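You operate a simulated robot arm through the tools that you are given. There is no shell and no other tool. Be economical: measure what you need, move in short steps, check, and stop when the job is done.

Carry out the task below with a simulated robot arm. There is one attempt and no reset: what you move stays moved.

## Task
Take the socket spanner with the largest size on its label from the out shelf and leave it on the top of the cleaning cupboard. Then take the spacer from the top of the steel table and leave it on top of the small carton there. Then lift the bin lid open. Do these in the order given. Set down upright: socket spanner.

The check looks at the end state, three seconds after you hand in, the way a careful person would. Anything else that was tipped, shoved, dropped, spilled or broken makes it a failure. A push-on lid holds only when it is set on centred and level and pressed home; a screw cap is set on level and turned clockwise until tight.

## Robot
A 6-joint arm with a fingered hand on a trunk, on a base that drives. Base frame: it is fixed to the floor where the robot stands at the start and does not move with it; the origin is under the middle of the robot, x ahead of it, y to its left, z up. Readings come in mm, rad, newtons and seconds.
With the tool pointing down near the work surface it reaches from about 360 to 760 mm from the robot's upright axis, wherever it stands. Its first joint turns from -2.897 to 2.897 rad. Places, roughly: bin lid [-200, -4100, 700]; small carton [-2000, -7750, 750]; spacer [-2000, -8000, 750]; top of the cleaning cupboard [-200, -4600, 900]. Payload 4 kg.
The TCP is the grasp point between the finger pads, 26 mm short of the fingertips. In the tool frame z runs along the fingers and y along their closing line. The gripper opens to 148 mm. The gripper's body begins 73 mm behind the TCP. The gripper is a hand of 3 fingers: y runs from the thumb to the fingers, the wrist lies at [0, 0, -239] in the tool frame, and closing takes about 1.5 s.
Orientation is that of the tool frame in the base frame, as a unit quaternion [x, y, z, w]. With the fingers straight down and closing along the base's y, the tool's x points along the base's -x, its y along +y and its z along -z.

## Interface
- The arm moves only by the tool servo_tool. Its argument "plan" is a list that holds one entry, the list of rows, each a list of 7 numbers: the shift along the tool's x, y, z in units of 500 mm (1.0 is 500 mm), then the turn, a rotation vector about the tool's x, y, z in units of 45 degrees (1.0 is 45 degrees), then the finger opening in mm, from 0 to 148. In form: [[[tx, ty, tz, wx, wy, wz, claw], ...]]. A call has 1 to 12 rows; each row is the pose to reach, as a shift and turn from the pose commanded when the call began, along the tool's axes at that moment. A call with a number of a shift or a turn outside -1 to 1 is refused whole. Rows are played at 5 a second. More than 50 mm and 0.15 rad between two rows, or a gripper value outside its range, and nothing of the call is played. Where a pose cannot be reached the arm comes as near as it can. A force on the tool above 40 N (or 10 N above the force at the start of the call, whichever is more), or a blocked arm, ends the call early, and 0.2 s more pass. The fingers move at their own pace (about 153 mm/s each) and stop on an object; they squeeze with about 25 N. The grip force told is the motor's: it shows also when the fingers shut on nothing. Time passes only in rows, and 0.2 s behind the last, so rows that repeat a pose let the fingers close. It gives the time, the measured TCP pose, the force on the tool (base axes), the opening and the grip force at its end, in the units of the frame above (readings bear some noise), with the torque about the TCP (base axes, N m) and any sound that the robot's microphone picked up, and new pictures: "pictures" is both (left out), scene, wrist or none.
- Cameras (640 x 400 px; columns grow to the right, rows downward): "scene" is now at [22.8, 157.1, 1570.9]; the picture's right is [-0.05, -1.00, 0.00], its down [-0.68, 0.04, -0.74] and it looks along [0.74, -0.04, -0.68] (base axes); focal length 259 px, centre (320, 200). "wrist" rides on the gripper at [68, -39, -90] in the tool frame; the picture's right is [0.50, 0.87, 0.00], its down [-0.66, 0.38, -0.65] and it looks along [-0.57, 0.33, 0.76] (tool axes); focal length 222 px, centre (320, 200). There is no depth. A picture from a camera that has moved, and an enlarged one, comes with that camera's place and axes in the base frame and with its lens.
- slide_trunk(by): slides the trunk up (or, below 0, down) by that many mm; the arm and the scene camera ride with it, the base frame stays. It gives what a move gives, with no picture.
- drive_base(legs): drives the robot by 1 to 6 legs, each [ahead, left, turn to the left] in mm, mm and rad, along the robot's own axes; the way and the turn of a leg run together, so that a leg with both is an arc; at most 1500 mm and 3.142 rad a leg. The arm and the cameras ride along, it lands a little off, and it stops where it bumps. It gives what a move gives, and a new picture of the scene camera.
- grasp_type(shape): the hand has 3 fingers and takes this shape, open, in about a second: jaw (thumb against the fingers, like two jaws); tri (thumb and two fingers); tip (a fingertip pinch); poke (one finger out to press); point (the index stretched); flat (the hand flat); cup (the hand cupped); fist (a fist). The gripper value then closes the fingers along that shape, each until it touches; the sizes above hold for jaw. It gives what a move gives, with no picture.
- pan_tilt(pan, tilt): turns the head with the scene camera to pan (to the left, within 2.705 rad either way) and tilt (down, from -0.506 to 1.204), counted from straight ahead of the robot. It gives what a move gives, and a new picture of the scene camera.
- close_up(camera, box): a new picture of the part [left, top, right, bottom] of that camera's present view, enlarged. The clock stands still meanwhile.
- hand_in(): hands the job in; it is judged then, once.

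Work in short steps. Places have to be worked out from the pictures, the camera data and where the tool is seen: move nearer, look again, correct. Check each grasp and each placing, and mend what went wrong. You have 165 turns and 260 pictures in all, those below and enlarged ones among them. Open the gripper and draw the arm clear of the work before you hand the job in, unless the task says otherwise; then end with one line.

The tools are called after "Request:" as a command line: name --argument value ..., lists and objects as JSON in quotes. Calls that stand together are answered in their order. servo_tool: Moves the arm, as the interface text tells. Its arguments: {"type":"object","properties":{"plan":{"type":"array","items":{"type":"array","items":{"type":"array","items":{"type":"number"}}}},"pictures":{"type":"string","enum":["both","scene","wrist","none"]}},"required":["plan"]} The other tools are called the same way: slide_trunk (by) slides the trunk up or down; grasp_type (shape) gives the hand a shape; drive_base (legs) drives the base; pan_tilt (pan, tilt) turns the head that bears the scene camera; close_up (camera, box) takes an enlarged picture of a part of a camera's view; hand_in () hands the job in.

At the start:

```text
time: 0.0
ee_pos: [391.6, 241.7, 1217.2]
ee_rot: [0.0, 1.0, 0.0, 0.001]
contact_force: [-0.6, 0.0, -0.4]
ft_torque: [0.01, 0.01, -0.03]
width: 147.8
grip_force: 0.1
shape: jaw
trunk travel left (down, up): [-525.0, 65.0]
robot x, y, heading: [0.1, -1.4, -0.0]
head pan, tilt: [-0.052, 0.744]
```

scene: 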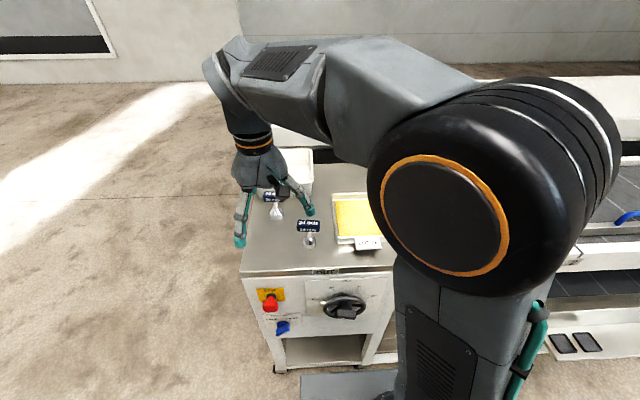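
wrist: 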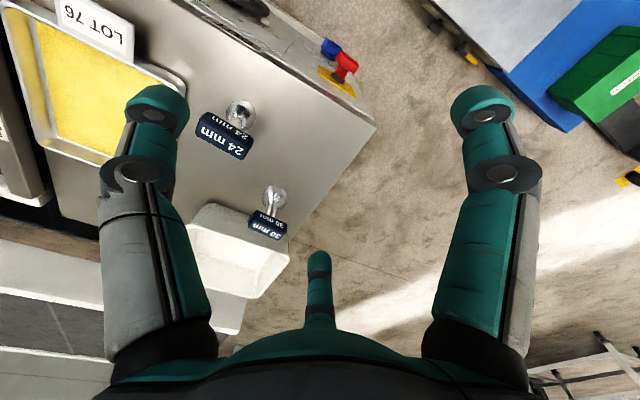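

The wrist view shows two socket spanners with labels (24 mm and 30 mm) and a tray labelled LOT 76. I enlarge these to read them and then look around for others.

Request:
close_up --camera "wrist" --box '[160, 60, 380, 280]'

Request:
close_up --camera "scene" --box '[220, 140, 420, 360]'

Request:
pan_tilt --pan -0.8 --tilt 0.6

```text
1.82 times, centred on (270, 170) of wrist
camera zoom: at [325.2, 200.9, 1306.7], right [-0.5, 0.87, 0.0], down [0.66, 0.38, 0.65], along [0.57, 0.33, -0.76], focal length 404 px, centre (411, 254)
```

zoom: 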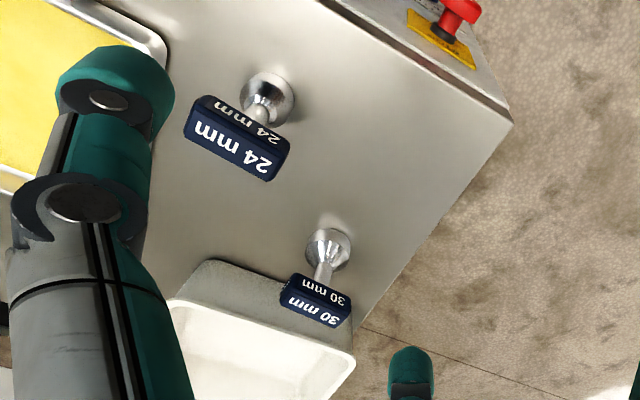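

```text
1.82 times, centred on (320, 250) of scene
camera zoom: at [22.8, 157.1, 1570.9], right [-0.05, -1.0, 0.0], down [-0.68, 0.04, -0.74], along [0.74, -0.04, -0.68], focal length 471 px, centre (320, 109)
```

zoom: 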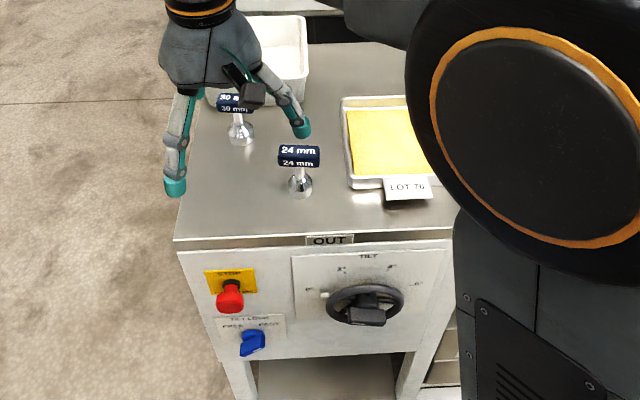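

```text
time: 1.1
ee_pos: [391.4, 241.2, 1217.1]
ee_rot: [0.0, 1.0, 0.0, 0.0]
contact_force: [0.1, 0.2, 0.8]
ft_torque: [0.02, -0.02, -0.02]
width: 148.0
grip_force: 0.0
shape: jaw
trunk travel left (down, up): [-525.0, 65.0]
robot x, y, heading: [-1.1, -1.2, -0.001]
head pan, tilt: [-0.799, 0.6]
camera scene: at [1.4, 98.2, 1583.1], right [-0.72, -0.7, 0.0], down [-0.39, 0.4, -0.82], along [0.58, -0.59, -0.57], focal length 259 px, centre (320, 200)
```

scene: 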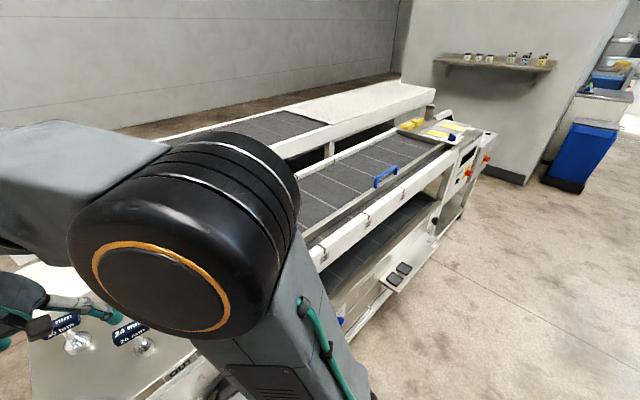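

The table ahead is the OUT shelf; I see a 24 mm and a 30 mm spanner. I move the tool ahead by 100 mm for a second viewpoint, and turn the head so it also sees the rest of the shelf.

Request:
servo_tool --plan '[[[-0.08, 0, 0, 0, 0, 0, 148], [-0.16, 0, 0, 0, 0, 0, 148], [-0.2, 0, 0, 0, 0, 0, 148], [-0.2, 0, 0, 0, 0, 0, 148]]]' --pictures "wrist"

Request:
pan_tilt --pan 0.2 --tilt 0.75

```text
time: 2.1
ee_pos: [490.7, 242.3, 1215.2]
ee_rot: [0.0, 1.0, 0.0, 0.0]
contact_force: [0.3, 0.2, 0.4]
ft_torque: [0.02, -0.04, 0.02]
width: 148.0
grip_force: 0.1
shape: jaw
trunk travel left (down, up): [-525.0, 65.0]
robot x, y, heading: [2.6, -0.8, -0.001]
head pan, tilt: [-0.799, 0.6]
camera wrist: at [424.0, 201.7, 1304.7], right [-0.5, 0.87, 0.0], down [0.66, 0.38, 0.65], along [0.57, 0.33, -0.76], focal length 222 px, centre (320, 200)
```

wrist: 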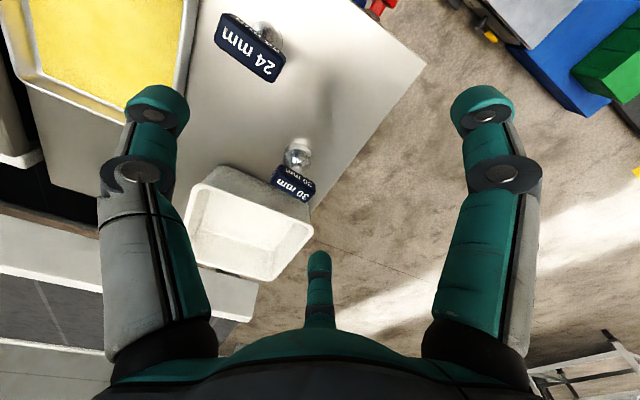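

```text
time: 3.4
ee_pos: [491.3, 241.7, 1215.7]
ee_rot: [0.0, 1.0, 0.0, -0.001]
contact_force: [0.5, 0.1, -0.8]
ft_torque: [0.0, -0.03, 0.03]
width: 147.7
grip_force: 0.0
shape: jaw
trunk travel left (down, up): [-525.0, 65.0]
robot x, y, heading: [3.7, 3.3, 0.004]
head pan, tilt: [0.201, 0.75]
camera scene: at [21.0, 178.0, 1570.2], right [0.2, -0.98, 0.0], down [-0.67, -0.14, -0.73], along [0.72, 0.15, -0.68], focal length 259 px, centre (320, 200)
```

scene: 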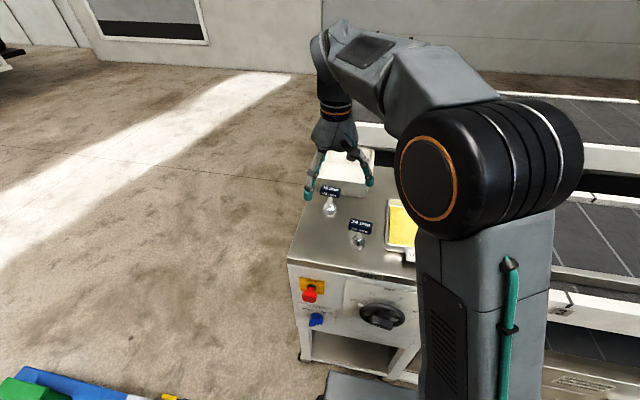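

Triangulating: the 30 mm spanner stands at about (602, 261), label block centre z≈1055, so shelf top about 960. I move above it, with the fingers to straddle the block along y, and look.

Request:
servo_tool --plan '[[[-0.08, 0.01, 0, 0, 0, 0, 148], [-0.16, 0.03, 0, 0, 0, 0, 148], [-0.222, 0.038, 0.02, 0, 0, 0, 148], [-0.222, 0.038, 0.1, 0, 0, 0, 148], [-0.222, 0.038, 0.1, 0, 0, 0, 148]]]' --pictures "wrist"

Request:
close_up --camera "scene" --box '[280, 110, 440, 270]'

```text
time: 4.6
ee_pos: [602.7, 260.1, 1167.2]
ee_rot: [0.0, 1.0, 0.0, 0.0]
contact_force: [0.5, 0.2, -1.3]
ft_torque: [0.02, 0.0, 0.0]
width: 147.8
grip_force: 0.0
shape: jaw
trunk travel left (down, up): [-525.0, 65.0]
robot x, y, heading: [-1.2, 0.6, -0.0]
head pan, tilt: [0.201, 0.75]
camera wrist: at [536.2, 219.8, 1257.0], right [-0.5, 0.87, 0.0], down [0.66, 0.38, 0.65], along [0.57, 0.33, -0.76], focal length 222 px, centre (320, 200)
```

wrist: 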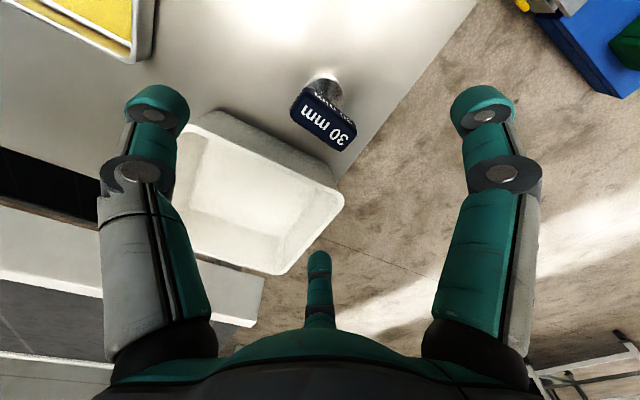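

```text
2.50 times, centred on (360, 190) of scene
camera zoom: at [20.7, 178.0, 1570.2], right [0.2, -0.98, 0.0], down [-0.67, -0.14, -0.73], along [0.72, 0.15, -0.68], focal length 647 px, centre (220, 225)
```

zoom: 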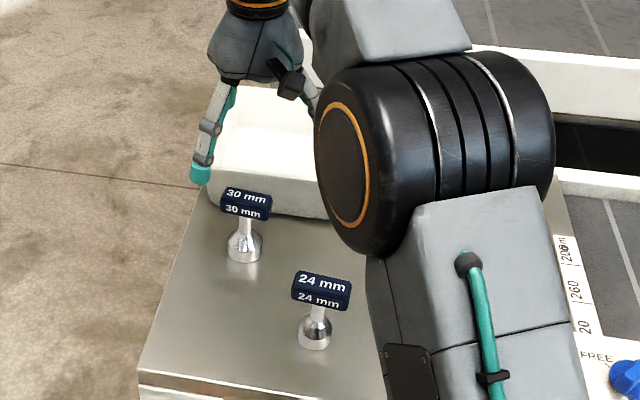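

The tool centre is right over the block. The three fingers look spread, so I part-close in free air to see how they come together before I choose the grip direction.

Request:
servo_tool --plan '[[[0, 0, 0, 0, 0, 0, 30], [0, 0, 0, 0, 0, 0, 30], [0, 0, 0, 0, 0, 0, 30], [0, 0, 0, 0, 0, 0, 30], [0, 0, 0, 0, 0, 0, 30]]]' --pictures "wrist"

Request:
close_up --camera "scene" --box '[280, 110, 380, 210]'

```text
time: 5.8
ee_pos: [602.7, 260.0, 1167.4]
ee_rot: [0.0, 1.0, 0.0, 0.0]
contact_force: [-0.3, 0.9, 0.5]
ft_torque: [-0.02, -0.01, 0.02]
width: 30.3
grip_force: 0.1
shape: jaw
trunk travel left (down, up): [-525.0, 65.0]
robot x, y, heading: [-0.6, 1.5, 0.003]
head pan, tilt: [0.201, 0.75]
camera wrist: at [536.5, 219.9, 1257.1], right [-0.5, 0.87, 0.0], down [0.66, 0.38, 0.65], along [0.57, 0.33, -0.76], focal length 222 px, centre (320, 200)
```

wrist: 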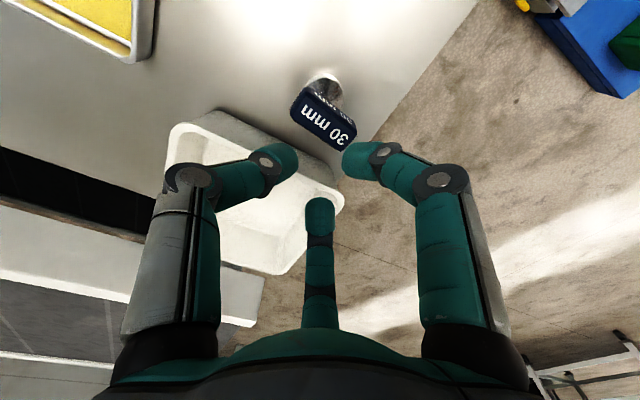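

```text
4.00 times, centred on (330, 160) of scene
camera zoom: at [21.0, 178.0, 1570.2], right [0.2, -0.98, 0.0], down [-0.67, -0.14, -0.73], along [0.72, 0.15, -0.68], focal length 1035 px, centre (280, 360)
```

zoom: 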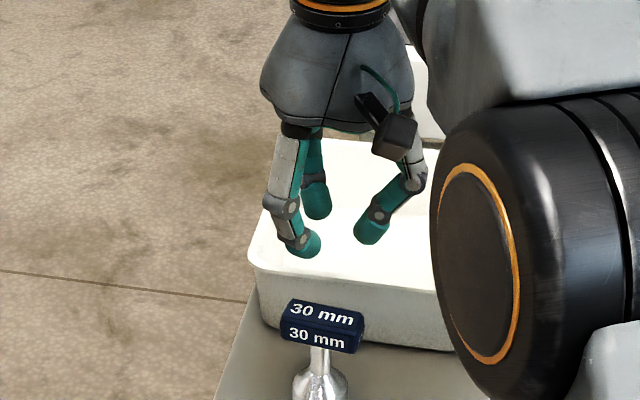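

The jaw closes radially: thumb at −y, two fingers at +y about ±20 mm apart. So the best grip is across the block's thin side: I turn the tool −90° about its axis (thumb to the far side), opening moderate.

Request:
servo_tool --plan '[[[0, 0, 0, 0, 0, -0.18, 60], [0, 0, 0, 0, 0, -0.36, 60], [0, 0, 0, 0, 0, -0.54, 60], [0, 0, 0, 0, 0, -0.72, 60], [0, 0, 0, 0, 0, -0.9, 60], [0, 0, 0, 0, 0, -1, 60]]]' --pictures "none"

Request:
servo_tool --plan '[[[0, 0, 0, 0, 0, -0.18, 60], [0, 0, 0, 0, 0, -0.36, 60], [0, 0, 0, 0, 0, -0.54, 60], [0, 0, 0, 0, 0, -0.72, 60], [0, 0, 0, 0, 0, -0.9, 60], [0, 0, 0, 0, 0, -1, 60], [0, 0, 0, 0, 0, -1, 60]]]' --pictures "both"

```text
time: 7.2
ee_pos: [602.4, 260.6, 1167.5]
ee_rot: [-0.383, 0.924, 0.0, 0.0]
contact_force: [0.0, 0.1, 0.8]
ft_torque: [0.0, 0.03, -0.03]
width: 59.5
grip_force: 0.0
shape: jaw
trunk travel left (down, up): [-525.0, 65.0]
robot x, y, heading: [-0.7, 1.5, -0.0]
head pan, tilt: [0.201, 0.75]
```

```text
time: 8.8
ee_pos: [546.3, 284.5, 1119.5]
ee_rot: [-0.695, 0.719, -0.014, 0.011]
contact_force: [-0.2, -0.2, -0.3]
ft_torque: [0.01, 0.0, -0.01]
width: 59.5
grip_force: 0.1
shape: jaw
out of reach, approached as far as the arm can: row 4, 5, 6, 7
trunk travel left (down, up): [-525.0, 65.0]
robot x, y, heading: [-2.0, -1.4, -0.0]
head pan, tilt: [0.201, 0.75]
camera scene: at [20.7, 178.1, 1570.2], right [0.2, -0.98, 0.0], down [-0.67, -0.14, -0.73], along [0.72, 0.15, -0.68], focal length 259 px, centre (320, 200)
camera wrist: at [580.7, 214.6, 1211.3], right [-0.88, -0.47, -0.03], down [-0.38, 0.67, 0.64], along [-0.28, 0.57, -0.77], focal length 222 px, centre (320, 200)
```

scene: 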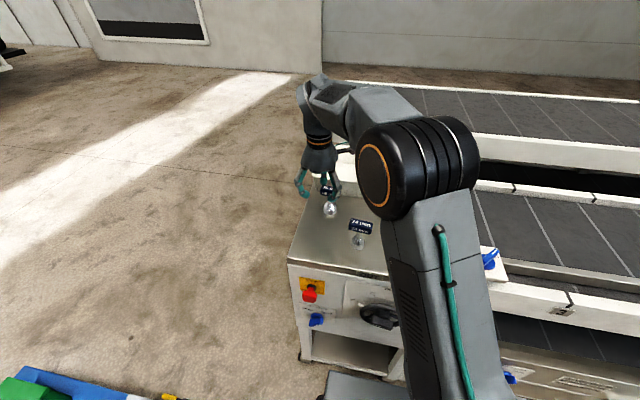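
wrist: 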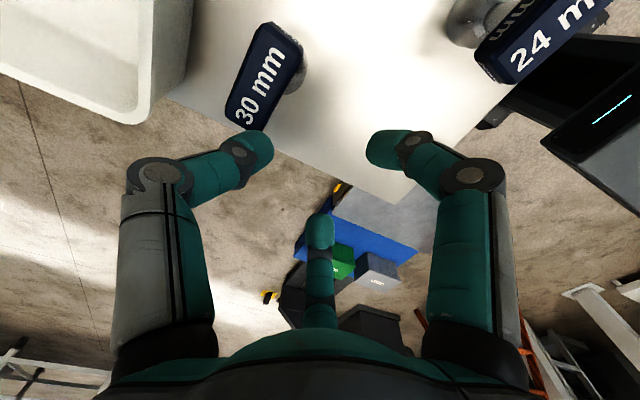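

The −90° turn is out of reach and the arm sagged a bit. I go back up and turn the other way instead.

Request:
servo_tool --plan '[[[0, 0, -0.09, 0, 0, 0.18, 60], [0, 0, -0.1, 0, 0, 0.36, 60], [0, 0, -0.1, 0, 0, 0.54, 60], [0, 0, -0.1, 0, 0, 0.72, 60], [0, 0, -0.1, 0, 0, 0.9, 60], [0, 0, -0.1, 0, 0, 1, 60]]]' --pictures "none"

Request:
servo_tool --plan '[[[0, 0, 0, 0, 0, 0.18, 60], [0, 0, 0, 0, 0, 0.36, 60], [0, 0, 0, 0, 0, 0.54, 60], [0, 0, 0, 0, 0, 0.72, 60], [0, 0, 0, 0, 0, 0.9, 60], [0, 0, 0, 0, 0, 1, 60], [0, 0, 0, 0, 0, 1, 60]]]' --pictures "none"

Request:
servo_tool --plan '[[[0, 0, 0, 0, 0, 0.18, 60], [0, 0, 0, 0, 0, 0.36, 60], [0, 0, 0, 0, 0, 0.54, 60], [0, 0, 0, 0, 0, 0.72, 60], [0, 0, 0, 0, 0, 0.9, 60], [0, 0, 0, 0, 0, 1, 60], [0, 0, 0, 0, 0, 1, 60]]]' --pictures "none"

Request:
servo_tool --plan '[[[0, 0, 0, 0, 0, 0.18, 60], [0, 0, 0, 0, 0, 0.36, 60], [0, 0, 0, 0, 0, 0.54, 60], [0, 0, 0, 0, 0, 0.72, 60], [0, 0, 0, 0, 0, 0.9, 60], [0, 0, 0, 0, 0, 1, 60], [0, 0, 0, 0, 0, 1, 60]]]' --pictures "wrist"

```text
time: 10.2
ee_pos: [544.6, 284.6, 1171.7]
ee_rot: [-0.366, 0.93, -0.01, 0.017]
contact_force: [-0.8, 0.0, -0.6]
ft_torque: [0.02, 0.0, 0.0]
width: 59.9
grip_force: 0.1
shape: jaw
trunk travel left (down, up): [-525.0, 65.0]
robot x, y, heading: [2.5, 3.7, 0.004]
head pan, tilt: [0.201, 0.75]
```

```text
time: 11.8
ee_pos: [545.4, 284.6, 1171.9]
ee_rot: [0.018, 1.0, -0.004, 0.018]
contact_force: [0.6, -0.3, -0.6]
ft_torque: [0.0, 0.01, -0.02]
width: 59.6
grip_force: 0.1
shape: jaw
trunk travel left (down, up): [-525.0, 65.0]
robot x, y, heading: [-0.6, 4.1, 0.001]
head pan, tilt: [0.201, 0.75]
```

```text
time: 13.4
ee_pos: [544.8, 283.7, 1170.9]
ee_rot: [0.399, 0.917, 0.004, 0.018]
contact_force: [0.2, -0.5, 0.0]
ft_torque: [-0.01, 0.0, 0.0]
width: 59.8
grip_force: 0.0
shape: jaw
trunk travel left (down, up): [-525.0, 65.0]
robot x, y, heading: [2.7, 1.2, 0.005]
head pan, tilt: [0.201, 0.75]
```

```text
time: 15.0
ee_pos: [544.1, 285.6, 1171.6]
ee_rot: [0.72, 0.694, 0.012, 0.015]
contact_force: [-0.2, -0.2, -1.0]
ft_torque: [0.0, 0.04, -0.01]
width: 59.7
grip_force: 0.2
shape: jaw
trunk travel left (down, up): [-525.0, 65.0]
robot x, y, heading: [0.2, -1.9, 0.004]
head pan, tilt: [0.201, 0.75]
camera wrist: at [505.4, 352.6, 1258.7], right [0.88, 0.47, 0.03], down [0.33, -0.66, 0.67], along [0.33, -0.58, -0.74], focal length 222 px, centre (320, 200)
```

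wrist: 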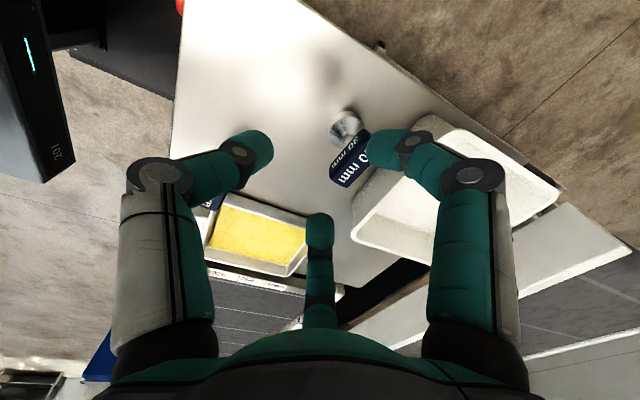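

The tool is now turned +90° with a small residual tilt, at (544, 285, 1172). I enlarge the wrist view to measure the block's yaw.

Request:
close_up --camera "wrist" --box '[280, 80, 440, 240]'

```text
2.50 times, centred on (360, 160) of wrist
camera zoom: at [505.4, 352.6, 1258.7], right [0.88, 0.47, 0.03], down [0.33, -0.66, 0.67], along [0.33, -0.58, -0.74], focal length 555 px, centre (220, 300)
```

zoom: 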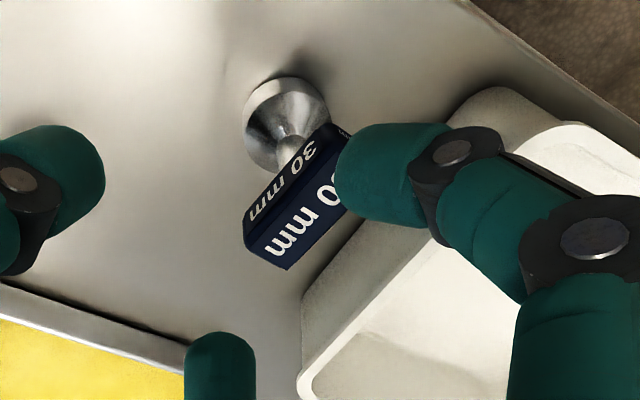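

Block top is about x 586–609, y 237–288 (centre ≈ (598, 262)), yaw ≈5° and already matched. I correct the tilt, move over it and come down part way.

Request:
servo_tool --plan '[[[-0.03, 0.06, 0, 0.0487, 0.005, 0, 60], [-0.0418, 0.1066, 0.03, 0.0487, 0.005, 0, 60], [-0.0418, 0.1066, 0.0844, 0.0487, 0.005, 0, 60], [-0.0418, 0.1066, 0.0844, 0.0487, 0.005, 0, 60]]]' --pictures "both"

Request:
close_up --camera "wrist" --box '[220, 60, 420, 260]'

Request:
close_up --camera "scene" --box '[280, 130, 380, 230]'

```text
time: 16.0
ee_pos: [597.3, 261.9, 1130.4]
ee_rot: [0.72, 0.694, -0.001, 0.0]
contact_force: [-0.5, -0.3, 0.6]
ft_torque: [-0.01, 0.0, 0.01]
width: 59.9
grip_force: 0.1
shape: jaw
trunk travel left (down, up): [-525.0, 65.0]
robot x, y, heading: [-1.1, -2.4, 0.004]
head pan, tilt: [0.201, 0.75]
camera scene: at [20.9, 178.1, 1570.2], right [0.2, -0.98, 0.0], down [-0.67, -0.14, -0.73], along [0.72, 0.15, -0.68], focal length 259 px, centre (320, 200)
camera wrist: at [561.8, 329.5, 1219.8], right [0.88, 0.47, 0.0], down [0.36, -0.67, 0.65], along [0.31, -0.58, -0.76], focal length 222 px, centre (320, 200)
```

scene: 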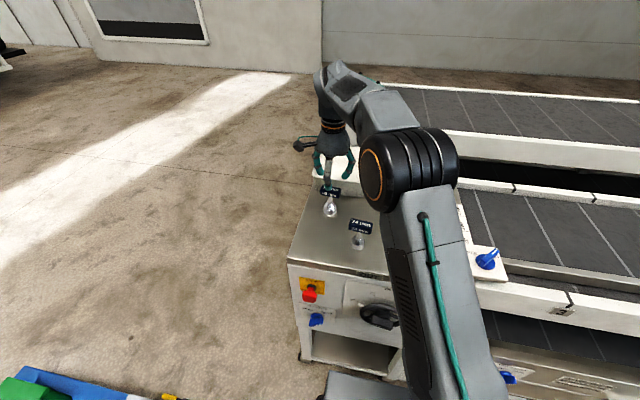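
wrist: 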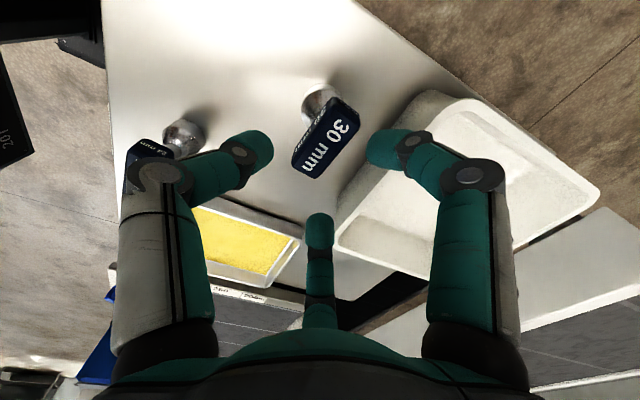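

```text
2.00 times, centred on (320, 160) of wrist
camera zoom: at [561.8, 329.5, 1219.8], right [0.88, 0.47, 0.0], down [0.36, -0.67, 0.65], along [0.31, -0.58, -0.76], focal length 444 px, centre (320, 280)
```

zoom: 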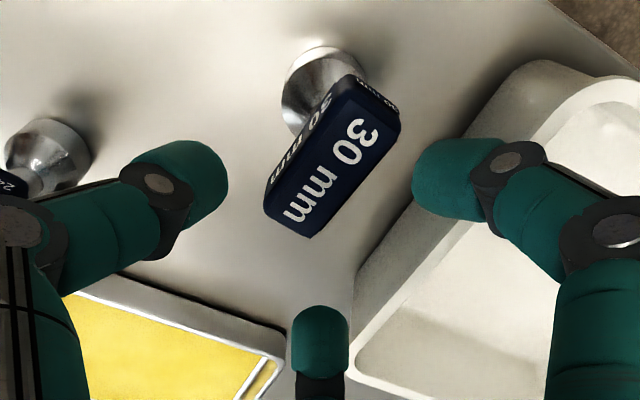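

```text
4.00 times, centred on (330, 180) of scene
camera zoom: at [20.9, 178.1, 1570.2], right [0.2, -0.98, 0.0], down [-0.67, -0.14, -0.73], along [0.72, 0.15, -0.68], focal length 1035 px, centre (280, 280)
```

zoom: 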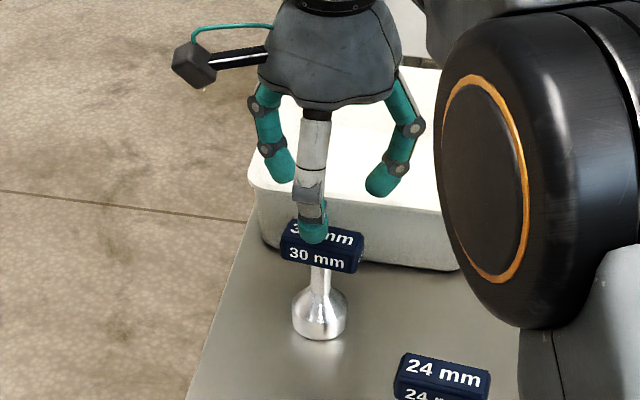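

The fingers straddle the block with the thumb on the near side; there is about 20 mm between the far fingers and the bin. I go down to TCP z≈1056.

Request:
servo_tool --plan '[[[0.004, 0.005, 0.04, 0, 0, 0, 56], [0.004, 0.005, 0.08, 0, 0, 0, 56], [0.004, 0.005, 0.12, 0, 0, 0, 56], [0.004, 0.005, 0.146, 0, 0, 0, 56], [0.004, 0.005, 0.146, 0, 0, 0, 56]]]' --pictures "wrist"

Request:
close_up --camera "scene" --box '[280, 130, 380, 230]'

```text
time: 17.2
ee_pos: [601.4, 264.1, 1058.7]
ee_rot: [0.719, 0.695, -0.001, 0.0]
contact_force: [-0.1, -0.2, 0.1]
ft_torque: [0.0, 0.03, 0.01]
width: 56.7
grip_force: 0.0
shape: jaw
trunk travel left (down, up): [-525.0, 65.0]
robot x, y, heading: [2.5, -1.3, 0.002]
head pan, tilt: [0.201, 0.75]
camera wrist: at [565.0, 331.0, 1147.0], right [0.88, 0.47, 0.0], down [0.36, -0.67, 0.65], along [0.31, -0.58, -0.76], focal length 222 px, centre (320, 200)
```

wrist: 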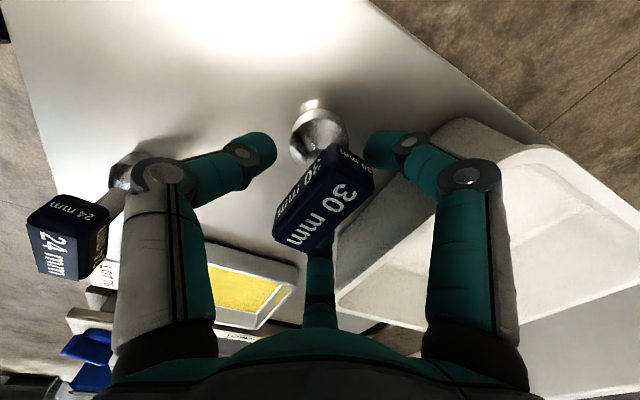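

```text
4.00 times, centred on (330, 180) of scene
camera zoom: at [21.0, 178.0, 1570.2], right [0.2, -0.98, 0.0], down [-0.67, -0.14, -0.73], along [0.72, 0.15, -0.68], focal length 1035 px, centre (280, 280)
```

zoom: 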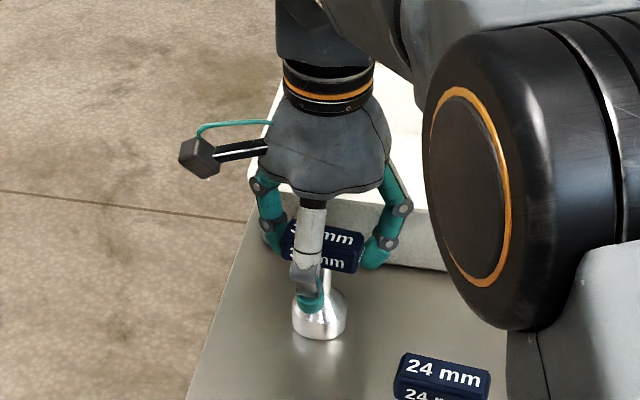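

The tips are below the block and around it. I close gently and see how the fingers seat.

Request:
servo_tool --plan '[[[0, 0, 0, 0, 0, 0, 40], [0, 0, 0, 0, 0, 0, 30], [0, 0, 0, 0, 0, 0, 24], [0, 0, 0, 0, 0, 0, 20], [0, 0, 0, 0, 0, 0, 20]]]' --pictures "wrist"

Request:
close_up --camera "scene" --box '[280, 130, 380, 230]'

```text
time: 18.4
ee_pos: [601.1, 263.5, 1058.4]
ee_rot: [0.719, 0.695, -0.001, 0.0]
contact_force: [0.3, -0.7, -3.1]
ft_torque: [-0.02, 0.01, 0.01]
width: 17.3
grip_force: 25.3
shape: jaw
trunk travel left (down, up): [-525.0, 65.0]
robot x, y, heading: [-2.0, 1.5, 0.001]
head pan, tilt: [0.201, 0.75]
camera wrist: at [565.1, 331.1, 1147.1], right [0.88, 0.47, 0.0], down [0.36, -0.67, 0.65], along [0.31, -0.58, -0.76], focal length 222 px, centre (320, 200)
```

wrist: 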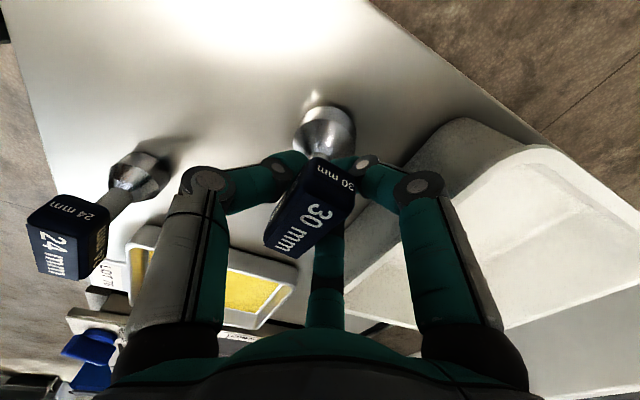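

```text
4.00 times, centred on (330, 180) of scene
camera zoom: at [21.2, 178.1, 1570.2], right [0.2, -0.98, 0.0], down [-0.67, -0.14, -0.73], along [0.72, 0.15, -0.68], focal length 1035 px, centre (280, 280)
```

zoom: 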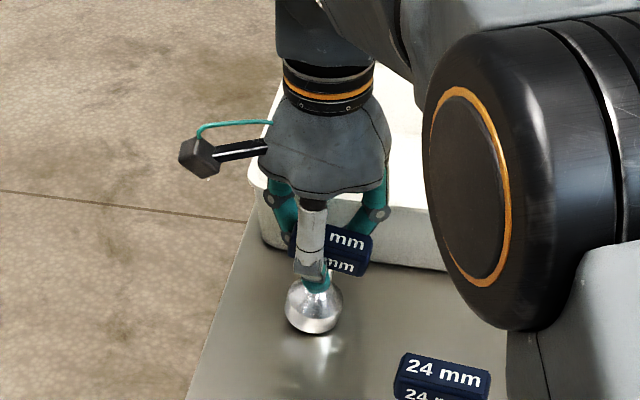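

Grip 25 N at 17 mm: the tips hold the stem, with the spanner perhaps somewhat tilted. I lift 60 mm straight up and inspect.

Request:
servo_tool --plan '[[[0, 0, -0.02, 0, 0, 0, 14], [0, 0, -0.06, 0, 0, 0, 14], [0, 0, -0.12, 0, 0, 0, 14], [0, 0, -0.12, 0, 0, 0, 14]]]' --pictures "wrist"

Request:
close_up --camera "scene" --box '[280, 110, 380, 210]'

```text
time: 19.4
ee_pos: [603.4, 264.0, 1118.0]
ee_rot: [0.72, 0.694, -0.001, 0.0]
contact_force: [0.3, 0.3, -2.8]
ft_torque: [0.0, -0.02, 0.02]
width: 14.5
grip_force: 25.2
shape: jaw
trunk travel left (down, up): [-525.0, 65.0]
robot x, y, heading: [-0.8, -0.7, -0.001]
head pan, tilt: [0.201, 0.75]
camera wrist: at [566.2, 332.5, 1207.4], right [0.88, 0.47, 0.0], down [0.36, -0.67, 0.65], along [0.31, -0.58, -0.76], focal length 222 px, centre (320, 200)
```

wrist: 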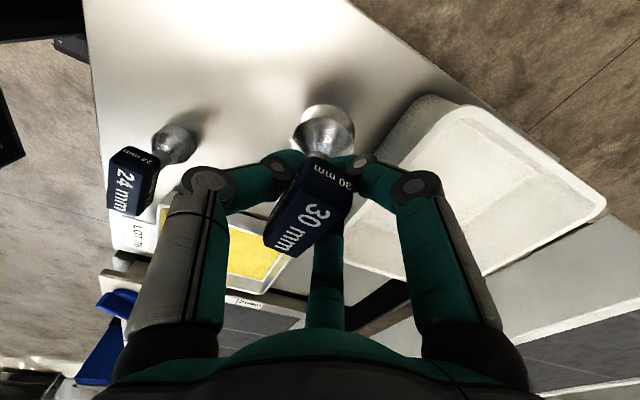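

```text
4.00 times, centred on (330, 160) of scene
camera zoom: at [21.1, 178.1, 1570.2], right [0.2, -0.98, 0.0], down [-0.67, -0.14, -0.73], along [0.72, 0.15, -0.68], focal length 1035 px, centre (280, 360)
```

zoom: 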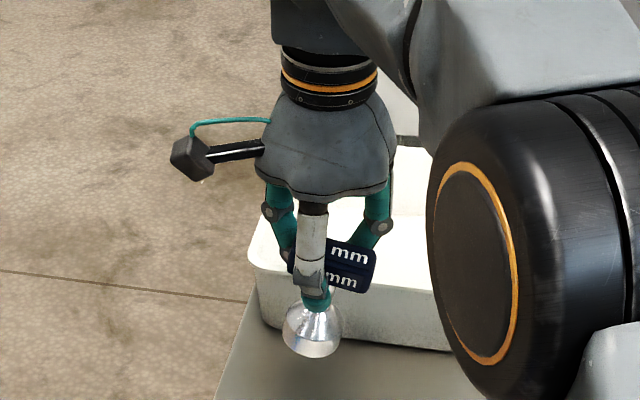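

The spanner is lifted, held by its stem, slightly tilted about x. I raise it further and draw it nearer the robot, keeping the squeeze, then look along −y toward the cupboard.

Request:
servo_tool --plan '[[[0, 0, -0.08, 0, 0, 0, 5], [0, -0.05, -0.16, 0, 0, 0, 5], [0, -0.13, -0.2, 0, 0, 0, 5], [0, -0.21, -0.2, 0, 0, 0, 5], [0, -0.29, -0.2, 0, 0, 0, 5], [0, -0.29, -0.2, 0, 0, 0, 5]]]' --pictures "none"

Request:
pan_tilt --pan -1.6 --tilt 0.35

Request:
pan_tilt --pan -2.4 --tilt 0.5

```text
time: 20.8
ee_pos: [456.5, 269.2, 1216.5]
ee_rot: [0.719, 0.695, -0.002, 0.0]
contact_force: [-0.9, 0.0, -2.2]
ft_torque: [-0.01, 0.03, -0.01]
width: 13.0
grip_force: 24.4
shape: jaw
trunk travel left (down, up): [-525.0, 65.0]
robot x, y, heading: [0.1, -1.9, -0.0]
head pan, tilt: [0.201, 0.75]
```

```text
time: 22.6
ee_pos: [456.7, 268.8, 1217.1]
ee_rot: [0.719, 0.695, -0.001, 0.0]
contact_force: [-0.2, 0.8, -3.2]
ft_torque: [0.01, -0.06, -0.01]
width: 12.9
grip_force: 25.1
shape: jaw
trunk travel left (down, up): [-525.0, 65.0]
robot x, y, heading: [0.5, -1.0, 0.001]
head pan, tilt: [-1.6, 0.351]
camera scene: at [-62.8, 68.5, 1605.9], right [-1.0, 0.03, 0.0], down [0.01, 0.34, -0.94], along [-0.03, -0.94, -0.34], focal length 259 px, centre (320, 200)
```

scene: 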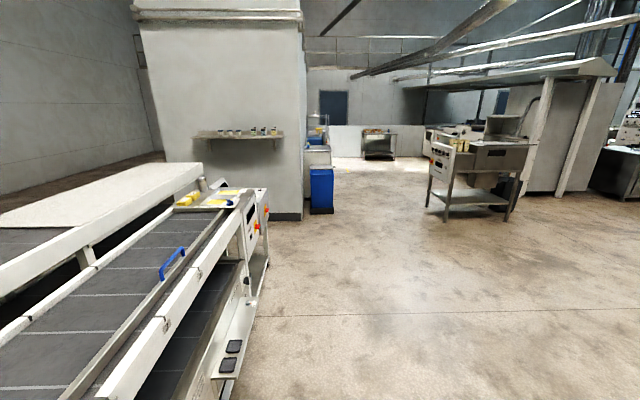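

```text
time: 23.7
ee_pos: [456.0, 268.5, 1216.9]
ee_rot: [0.719, 0.695, -0.002, 0.0]
contact_force: [-0.1, 0.3, -1.9]
ft_torque: [-0.01, 0.03, -0.01]
width: 13.2
grip_force: 25.2
shape: jaw
trunk travel left (down, up): [-525.0, 65.0]
robot x, y, heading: [0.7, 0.7, -0.001]
head pan, tilt: [-2.4, 0.499]
camera scene: at [-127.2, 100.1, 1592.2], right [-0.68, 0.74, 0.0], down [0.35, 0.32, -0.88], along [-0.65, -0.59, -0.48], focal length 259 px, centre (320, 200)
```

scene: 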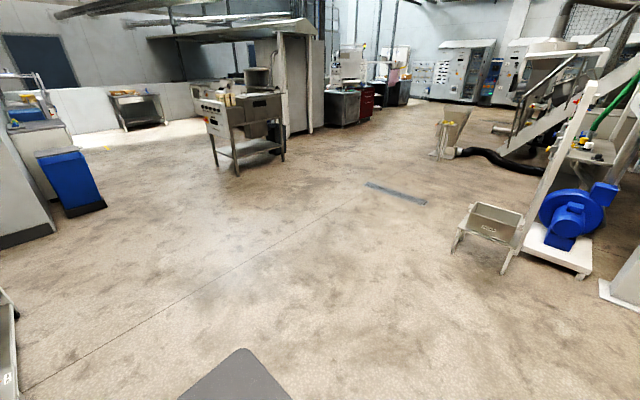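

Request:
pan_tilt --pan -1.6 --tilt 0.35

Request:
close_up --camera "scene" --box '[280, 90, 440, 230]'

```text
time: 24.8
ee_pos: [457.1, 268.7, 1218.2]
ee_rot: [0.719, 0.695, -0.001, -0.001]
contact_force: [-0.5, 0.0, -3.3]
ft_torque: [0.0, -0.04, 0.0]
width: 13.1
grip_force: 24.6
shape: jaw
trunk travel left (down, up): [-525.0, 65.0]
robot x, y, heading: [-1.7, 1.6, -0.001]
head pan, tilt: [-1.6, 0.351]
camera scene: at [-63.0, 68.5, 1605.8], right [-1.0, 0.03, 0.0], down [0.01, 0.34, -0.94], along [-0.03, -0.94, -0.34], focal length 259 px, centre (320, 200)
```

scene: 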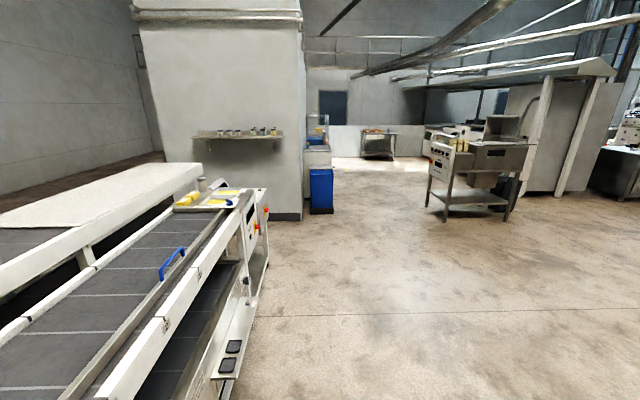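

```text
2.86 times, centred on (360, 160) of scene
camera zoom: at [-63.0, 68.5, 1605.8], right [-1.0, 0.03, 0.0], down [0.01, 0.34, -0.94], along [-0.03, -0.94, -0.34], focal length 740 px, centre (206, 314)
```

zoom: 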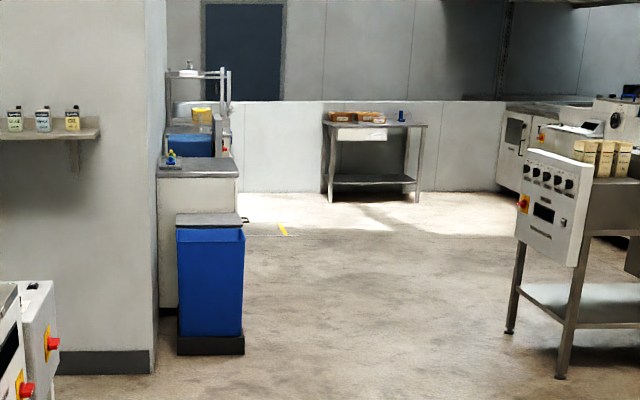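

The blue bin stands just in front of the cupboard along the wall; both look accessible from −x. I check the floor beside/behind the robot before driving.

Request:
pan_tilt --pan -2.4 --tilt 1.1

```text
time: 26.0
ee_pos: [457.1, 269.2, 1217.5]
ee_rot: [0.719, 0.695, -0.001, 0.0]
contact_force: [-0.9, 1.0, -2.4]
ft_torque: [-0.01, 0.01, 0.0]
width: 13.1
grip_force: 24.7
shape: jaw
trunk travel left (down, up): [-525.0, 65.0]
robot x, y, heading: [-1.7, 1.6, -0.004]
head pan, tilt: [-2.4, 1.1]
camera scene: at [-106.7, 118.9, 1544.5], right [-0.68, 0.74, 0.0], down [0.66, 0.6, -0.45], along [-0.34, -0.31, -0.89], focal length 259 px, centre (320, 200)
```

scene: 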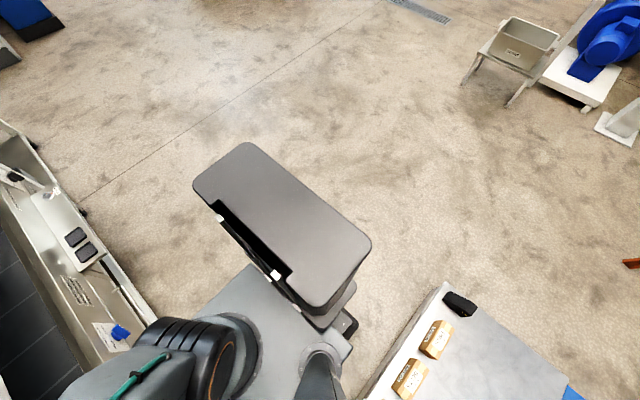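

The grey block is the robot's own rear; a bench lies close on its left, the conveyor on the right. I back off, then move diagonally and sideways to stand before the cupboard.

Request:
drive_base --legs '[[-200, 0, 0], [-650, -1400, 0], [0, -1500, 0], [0, -1400, 0]]'

Request:
pan_tilt --pan -0.1 --tilt 0.6

```text
refused: leg 2 is longer than a leg can be; nothing moved
```

```text
time: 28.1
ee_pos: [457.1, 269.3, 1217.9]
ee_rot: [0.72, 0.694, -0.001, 0.0]
contact_force: [-0.6, -0.9, -2.4]
ft_torque: [0.02, 0.0, 0.0]
width: 12.9
grip_force: 25.5
shape: jaw
trunk travel left (down, up): [-525.0, 65.0]
robot x, y, heading: [2.7, 0.3, 0.001]
head pan, tilt: [-0.099, 0.6]
camera scene: at [27.8, 152.8, 1583.1], right [-0.1, -0.99, 0.0], down [-0.56, 0.06, -0.82], along [0.82, -0.08, -0.57], focal length 259 px, centre (320, 200)
```

scene: 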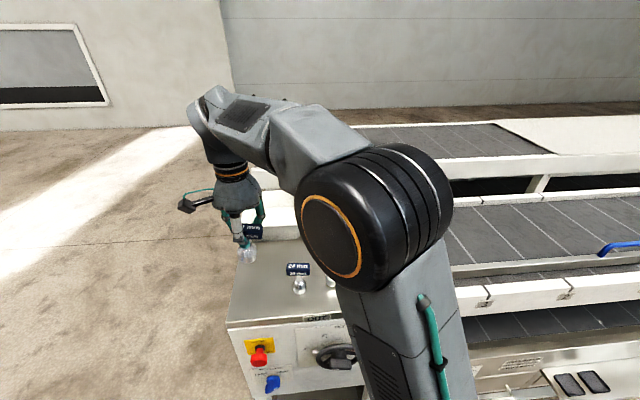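

Something metallic shows at (330, 283) beside the 24 mm one, maybe a third spanner. I enlarge it.

Request:
close_up --camera "scene" --box '[230, 200, 370, 340]'

```text
2.86 times, centred on (300, 270) of scene
camera zoom: at [27.8, 152.8, 1583.1], right [-0.1, -0.99, 0.0], down [-0.56, 0.06, -0.82], along [0.82, -0.08, -0.57], focal length 740 px, centre (377, 0)
```

zoom: 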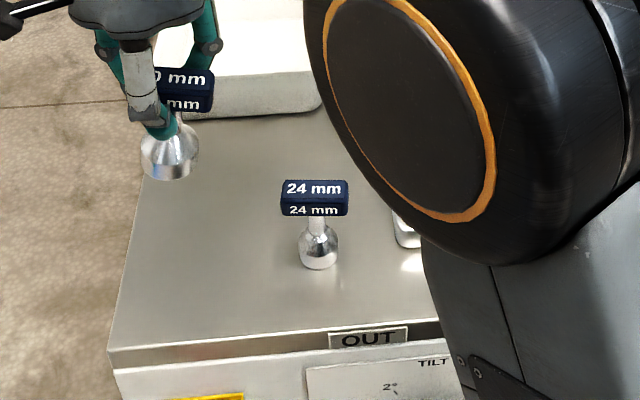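

That is the tray's corner. I back off and look at the shelf again from farther away to be sure no larger spanner is hidden.

Request:
drive_base --legs '[[-200, 0, 0], [-560, -500, 0]]'

Request:
pan_tilt --pan 0.35 --tilt 0.4

```text
time: 33.4
ee_pos: [-306.7, -229.9, 1218.4]
ee_rot: [0.714, 0.7, -0.001, 0.0]
contact_force: [-1.5, -0.1, -2.5]
ft_torque: [0.02, 0.0, -0.03]
width: 12.9
grip_force: 25.1
shape: jaw
trunk travel left (down, up): [-525.0, 65.0]
robot x, y, heading: [-758.1, -505.0, 0.012]
head pan, tilt: [-0.099, 0.6]
camera scene: at [-734.0, -351.7, 1583.1], right [-0.09, -1.0, 0.0], down [-0.56, 0.05, -0.83], along [0.82, -0.07, -0.56], focal length 259 px, centre (320, 200)
```

scene: 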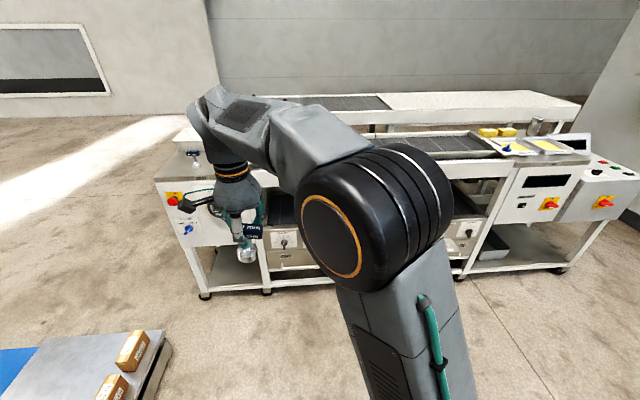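

```text
time: 34.3
ee_pos: [-306.1, -229.9, 1217.4]
ee_rot: [0.714, 0.7, -0.001, 0.0]
contact_force: [-0.4, -0.2, -2.2]
ft_torque: [0.03, 0.0, 0.0]
width: 13.0
grip_force: 24.7
shape: jaw
trunk travel left (down, up): [-525.0, 65.0]
robot x, y, heading: [-757.2, -504.6, 0.015]
head pan, tilt: [0.351, 0.4]
camera scene: at [-735.4, -311.1, 1601.3], right [0.36, -0.93, 0.0], down [-0.36, -0.14, -0.92], along [0.86, 0.33, -0.39], focal length 259 px, centre (320, 200)
```

scene: 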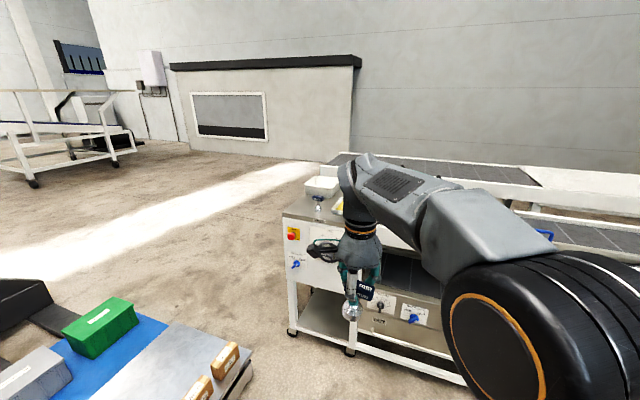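

Only the 24 mm spanner, tray and bin are left there, so 30 mm is the largest. I drive on to stand before the cupboard.

Request:
drive_base --legs '[[-120, -1300, 0], [0, -1350, 0], [0, -1250, 0]]'

Request:
pan_tilt --pan -0.4 --tilt 0.6

```text
time: 53.0
ee_pos: [-379.8, -4119.2, 1216.1]
ee_rot: [0.713, 0.701, -0.001, 0.0]
contact_force: [0.0, 0.0, -2.4]
ft_torque: [0.02, -0.01, -0.02]
width: 13.2
grip_force: 24.8
shape: jaw
trunk travel left (down, up): [-525.0, 65.0]
robot x, y, heading: [-835.7, -4397.2, 0.014]
head pan, tilt: [0.351, 0.4]
camera scene: at [-808.8, -4201.5, 1601.3], right [0.36, -0.93, 0.0], down [-0.36, -0.14, -0.92], along [0.86, 0.33, -0.39], focal length 259 px, centre (320, 200)
```

scene: 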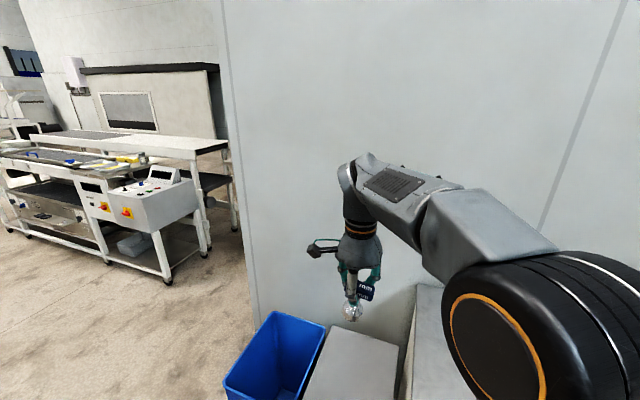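

```text
time: 54.1
ee_pos: [-380.1, -4119.7, 1218.3]
ee_rot: [0.714, 0.7, -0.001, -0.001]
contact_force: [-0.7, 0.8, -1.6]
ft_torque: [0.0, 0.01, 0.05]
width: 13.0
grip_force: 25.2
shape: jaw
trunk travel left (down, up): [-525.0, 65.0]
robot x, y, heading: [-833.2, -4395.5, 0.016]
head pan, tilt: [-0.4, 0.6]
camera scene: at [-813.4, -4267.6, 1583.1], right [-0.37, -0.93, 0.0], down [-0.52, 0.21, -0.83], along [0.77, -0.31, -0.56], focal length 259 px, centre (320, 200)
```

scene: 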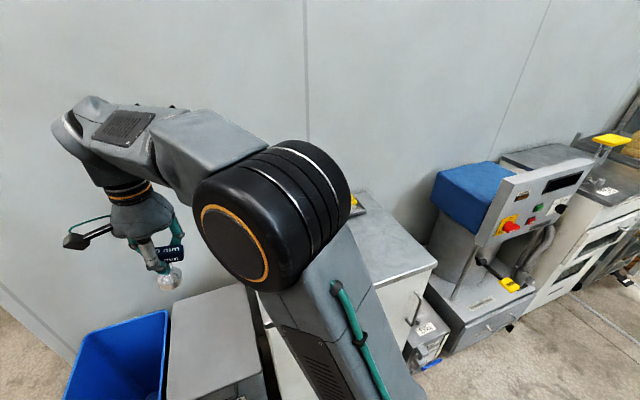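

I see the blue bin (open part), a grey lidded part next to it, and the cupboard top with a bottle near the far side. I move right 330 mm to bring the cupboard top in front of the arm and look again.

Request:
drive_base --legs '[[0, -380, 0]]'

Request:
pan_tilt --pan 0.1 --tilt 0.85

Request:
servo_tool --plan '[[[0, 0, 0, 0, 0, 0, 5]]]' --pictures "wrist"

```text
time: 56.5
ee_pos: [-374.5, -4501.6, 1217.2]
ee_rot: [0.718, 0.696, -0.001, 0.0]
contact_force: [0.6, 0.3, -1.8]
ft_torque: [0.04, -0.02, -0.01]
width: 13.0
grip_force: 25.3
shape: jaw
trunk travel left (down, up): [-525.0, 65.0]
robot x, y, heading: [-829.8, -4773.0, 0.006]
head pan, tilt: [-0.4, 0.6]
camera scene: at [-808.3, -4645.0, 1583.1], right [-0.39, -0.92, 0.0], down [-0.52, 0.22, -0.83], along [0.76, -0.32, -0.56], focal length 259 px, centre (320, 200)
```

scene: 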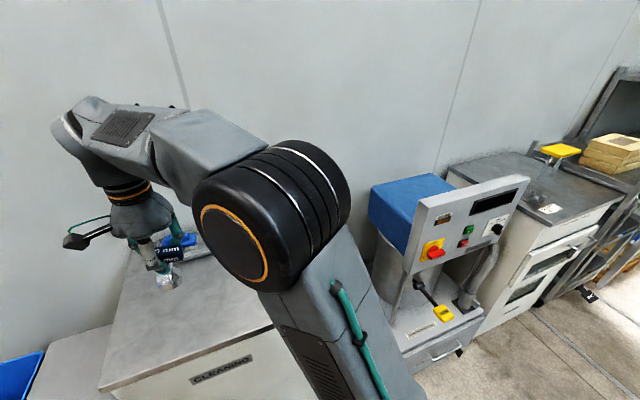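

```text
time: 57.5
ee_pos: [-373.5, -4499.9, 1217.1]
ee_rot: [0.718, 0.696, -0.001, 0.0]
contact_force: [0.2, -0.5, -2.7]
ft_torque: [0.04, -0.03, 0.03]
width: 13.1
grip_force: 25.0
shape: jaw
trunk travel left (down, up): [-525.0, 65.0]
robot x, y, heading: [-831.3, -4768.0, 0.004]
head pan, tilt: [0.099, 0.85]
camera scene: at [-812.1, -4602.6, 1562.2], right [0.1, -0.99, 0.0], down [-0.75, -0.08, -0.66], along [0.66, 0.07, -0.75], focal length 259 px, centre (320, 200)
```

scene: 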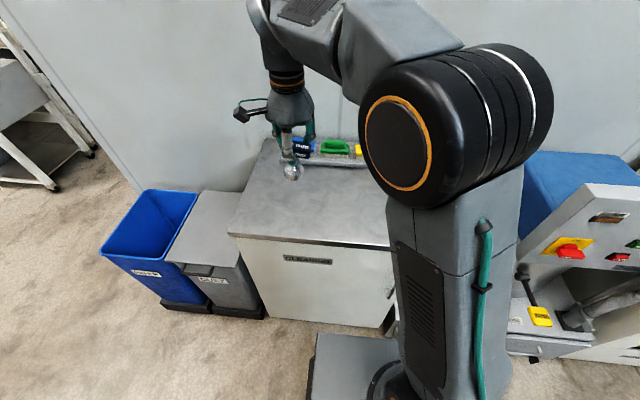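

```text
time: 57.9
ee_pos: [-373.6, -4500.8, 1216.3]
ee_rot: [0.718, 0.696, -0.002, 0.0]
contact_force: [0.5, -0.5, -3.4]
ft_torque: [-0.01, -0.01, -0.01]
width: 13.0
grip_force: 25.3
shape: jaw
trunk travel left (down, up): [-525.0, 65.0]
robot x, y, heading: [-827.1, -4772.8, 0.012]
head pan, tilt: [0.099, 0.85]
camera wrist: at [-409.2, -4433.8, 1306.5], right [0.88, 0.47, 0.0], down [0.36, -0.67, 0.65], along [0.31, -0.58, -0.76], focal length 222 px, centre (320, 200)
```

wrist: 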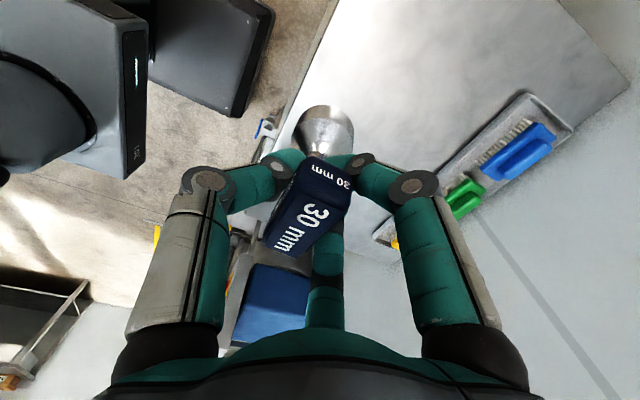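

The cupboard top spans about x −390…0 (brush tray at the back), y −4290…−4900; it's clear in front. I look close at the held spanner to gauge its tilt.

Request:
close_up --camera "scene" --box '[250, 100, 340, 190]'

Request:
close_up --camera "wrist" --box '[220, 80, 420, 280]'

```text
4.44 times, centred on (295, 145) of scene
camera zoom: at [-812.1, -4602.6, 1562.2], right [0.1, -0.99, 0.0], down [-0.75, -0.08, -0.66], along [0.66, 0.07, -0.75], focal length 1150 px, centre (431, 444)
```

zoom: 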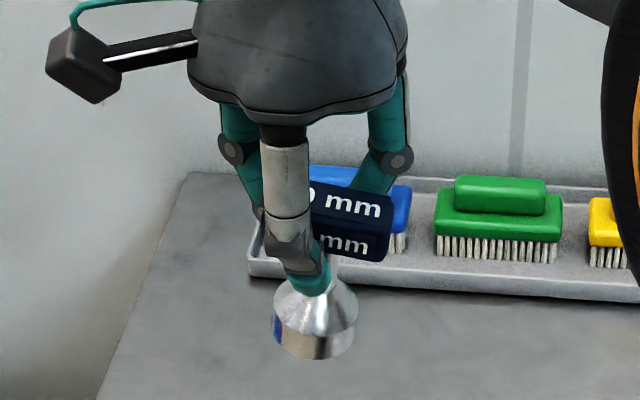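

```text
2.00 times, centred on (320, 180) of wrist
camera zoom: at [-409.2, -4433.8, 1306.5], right [0.88, 0.47, 0.0], down [0.36, -0.67, 0.65], along [0.31, -0.58, -0.76], focal length 444 px, centre (320, 240)
```

zoom: 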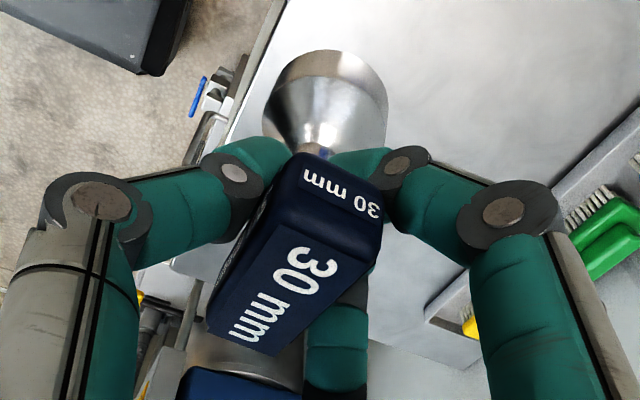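

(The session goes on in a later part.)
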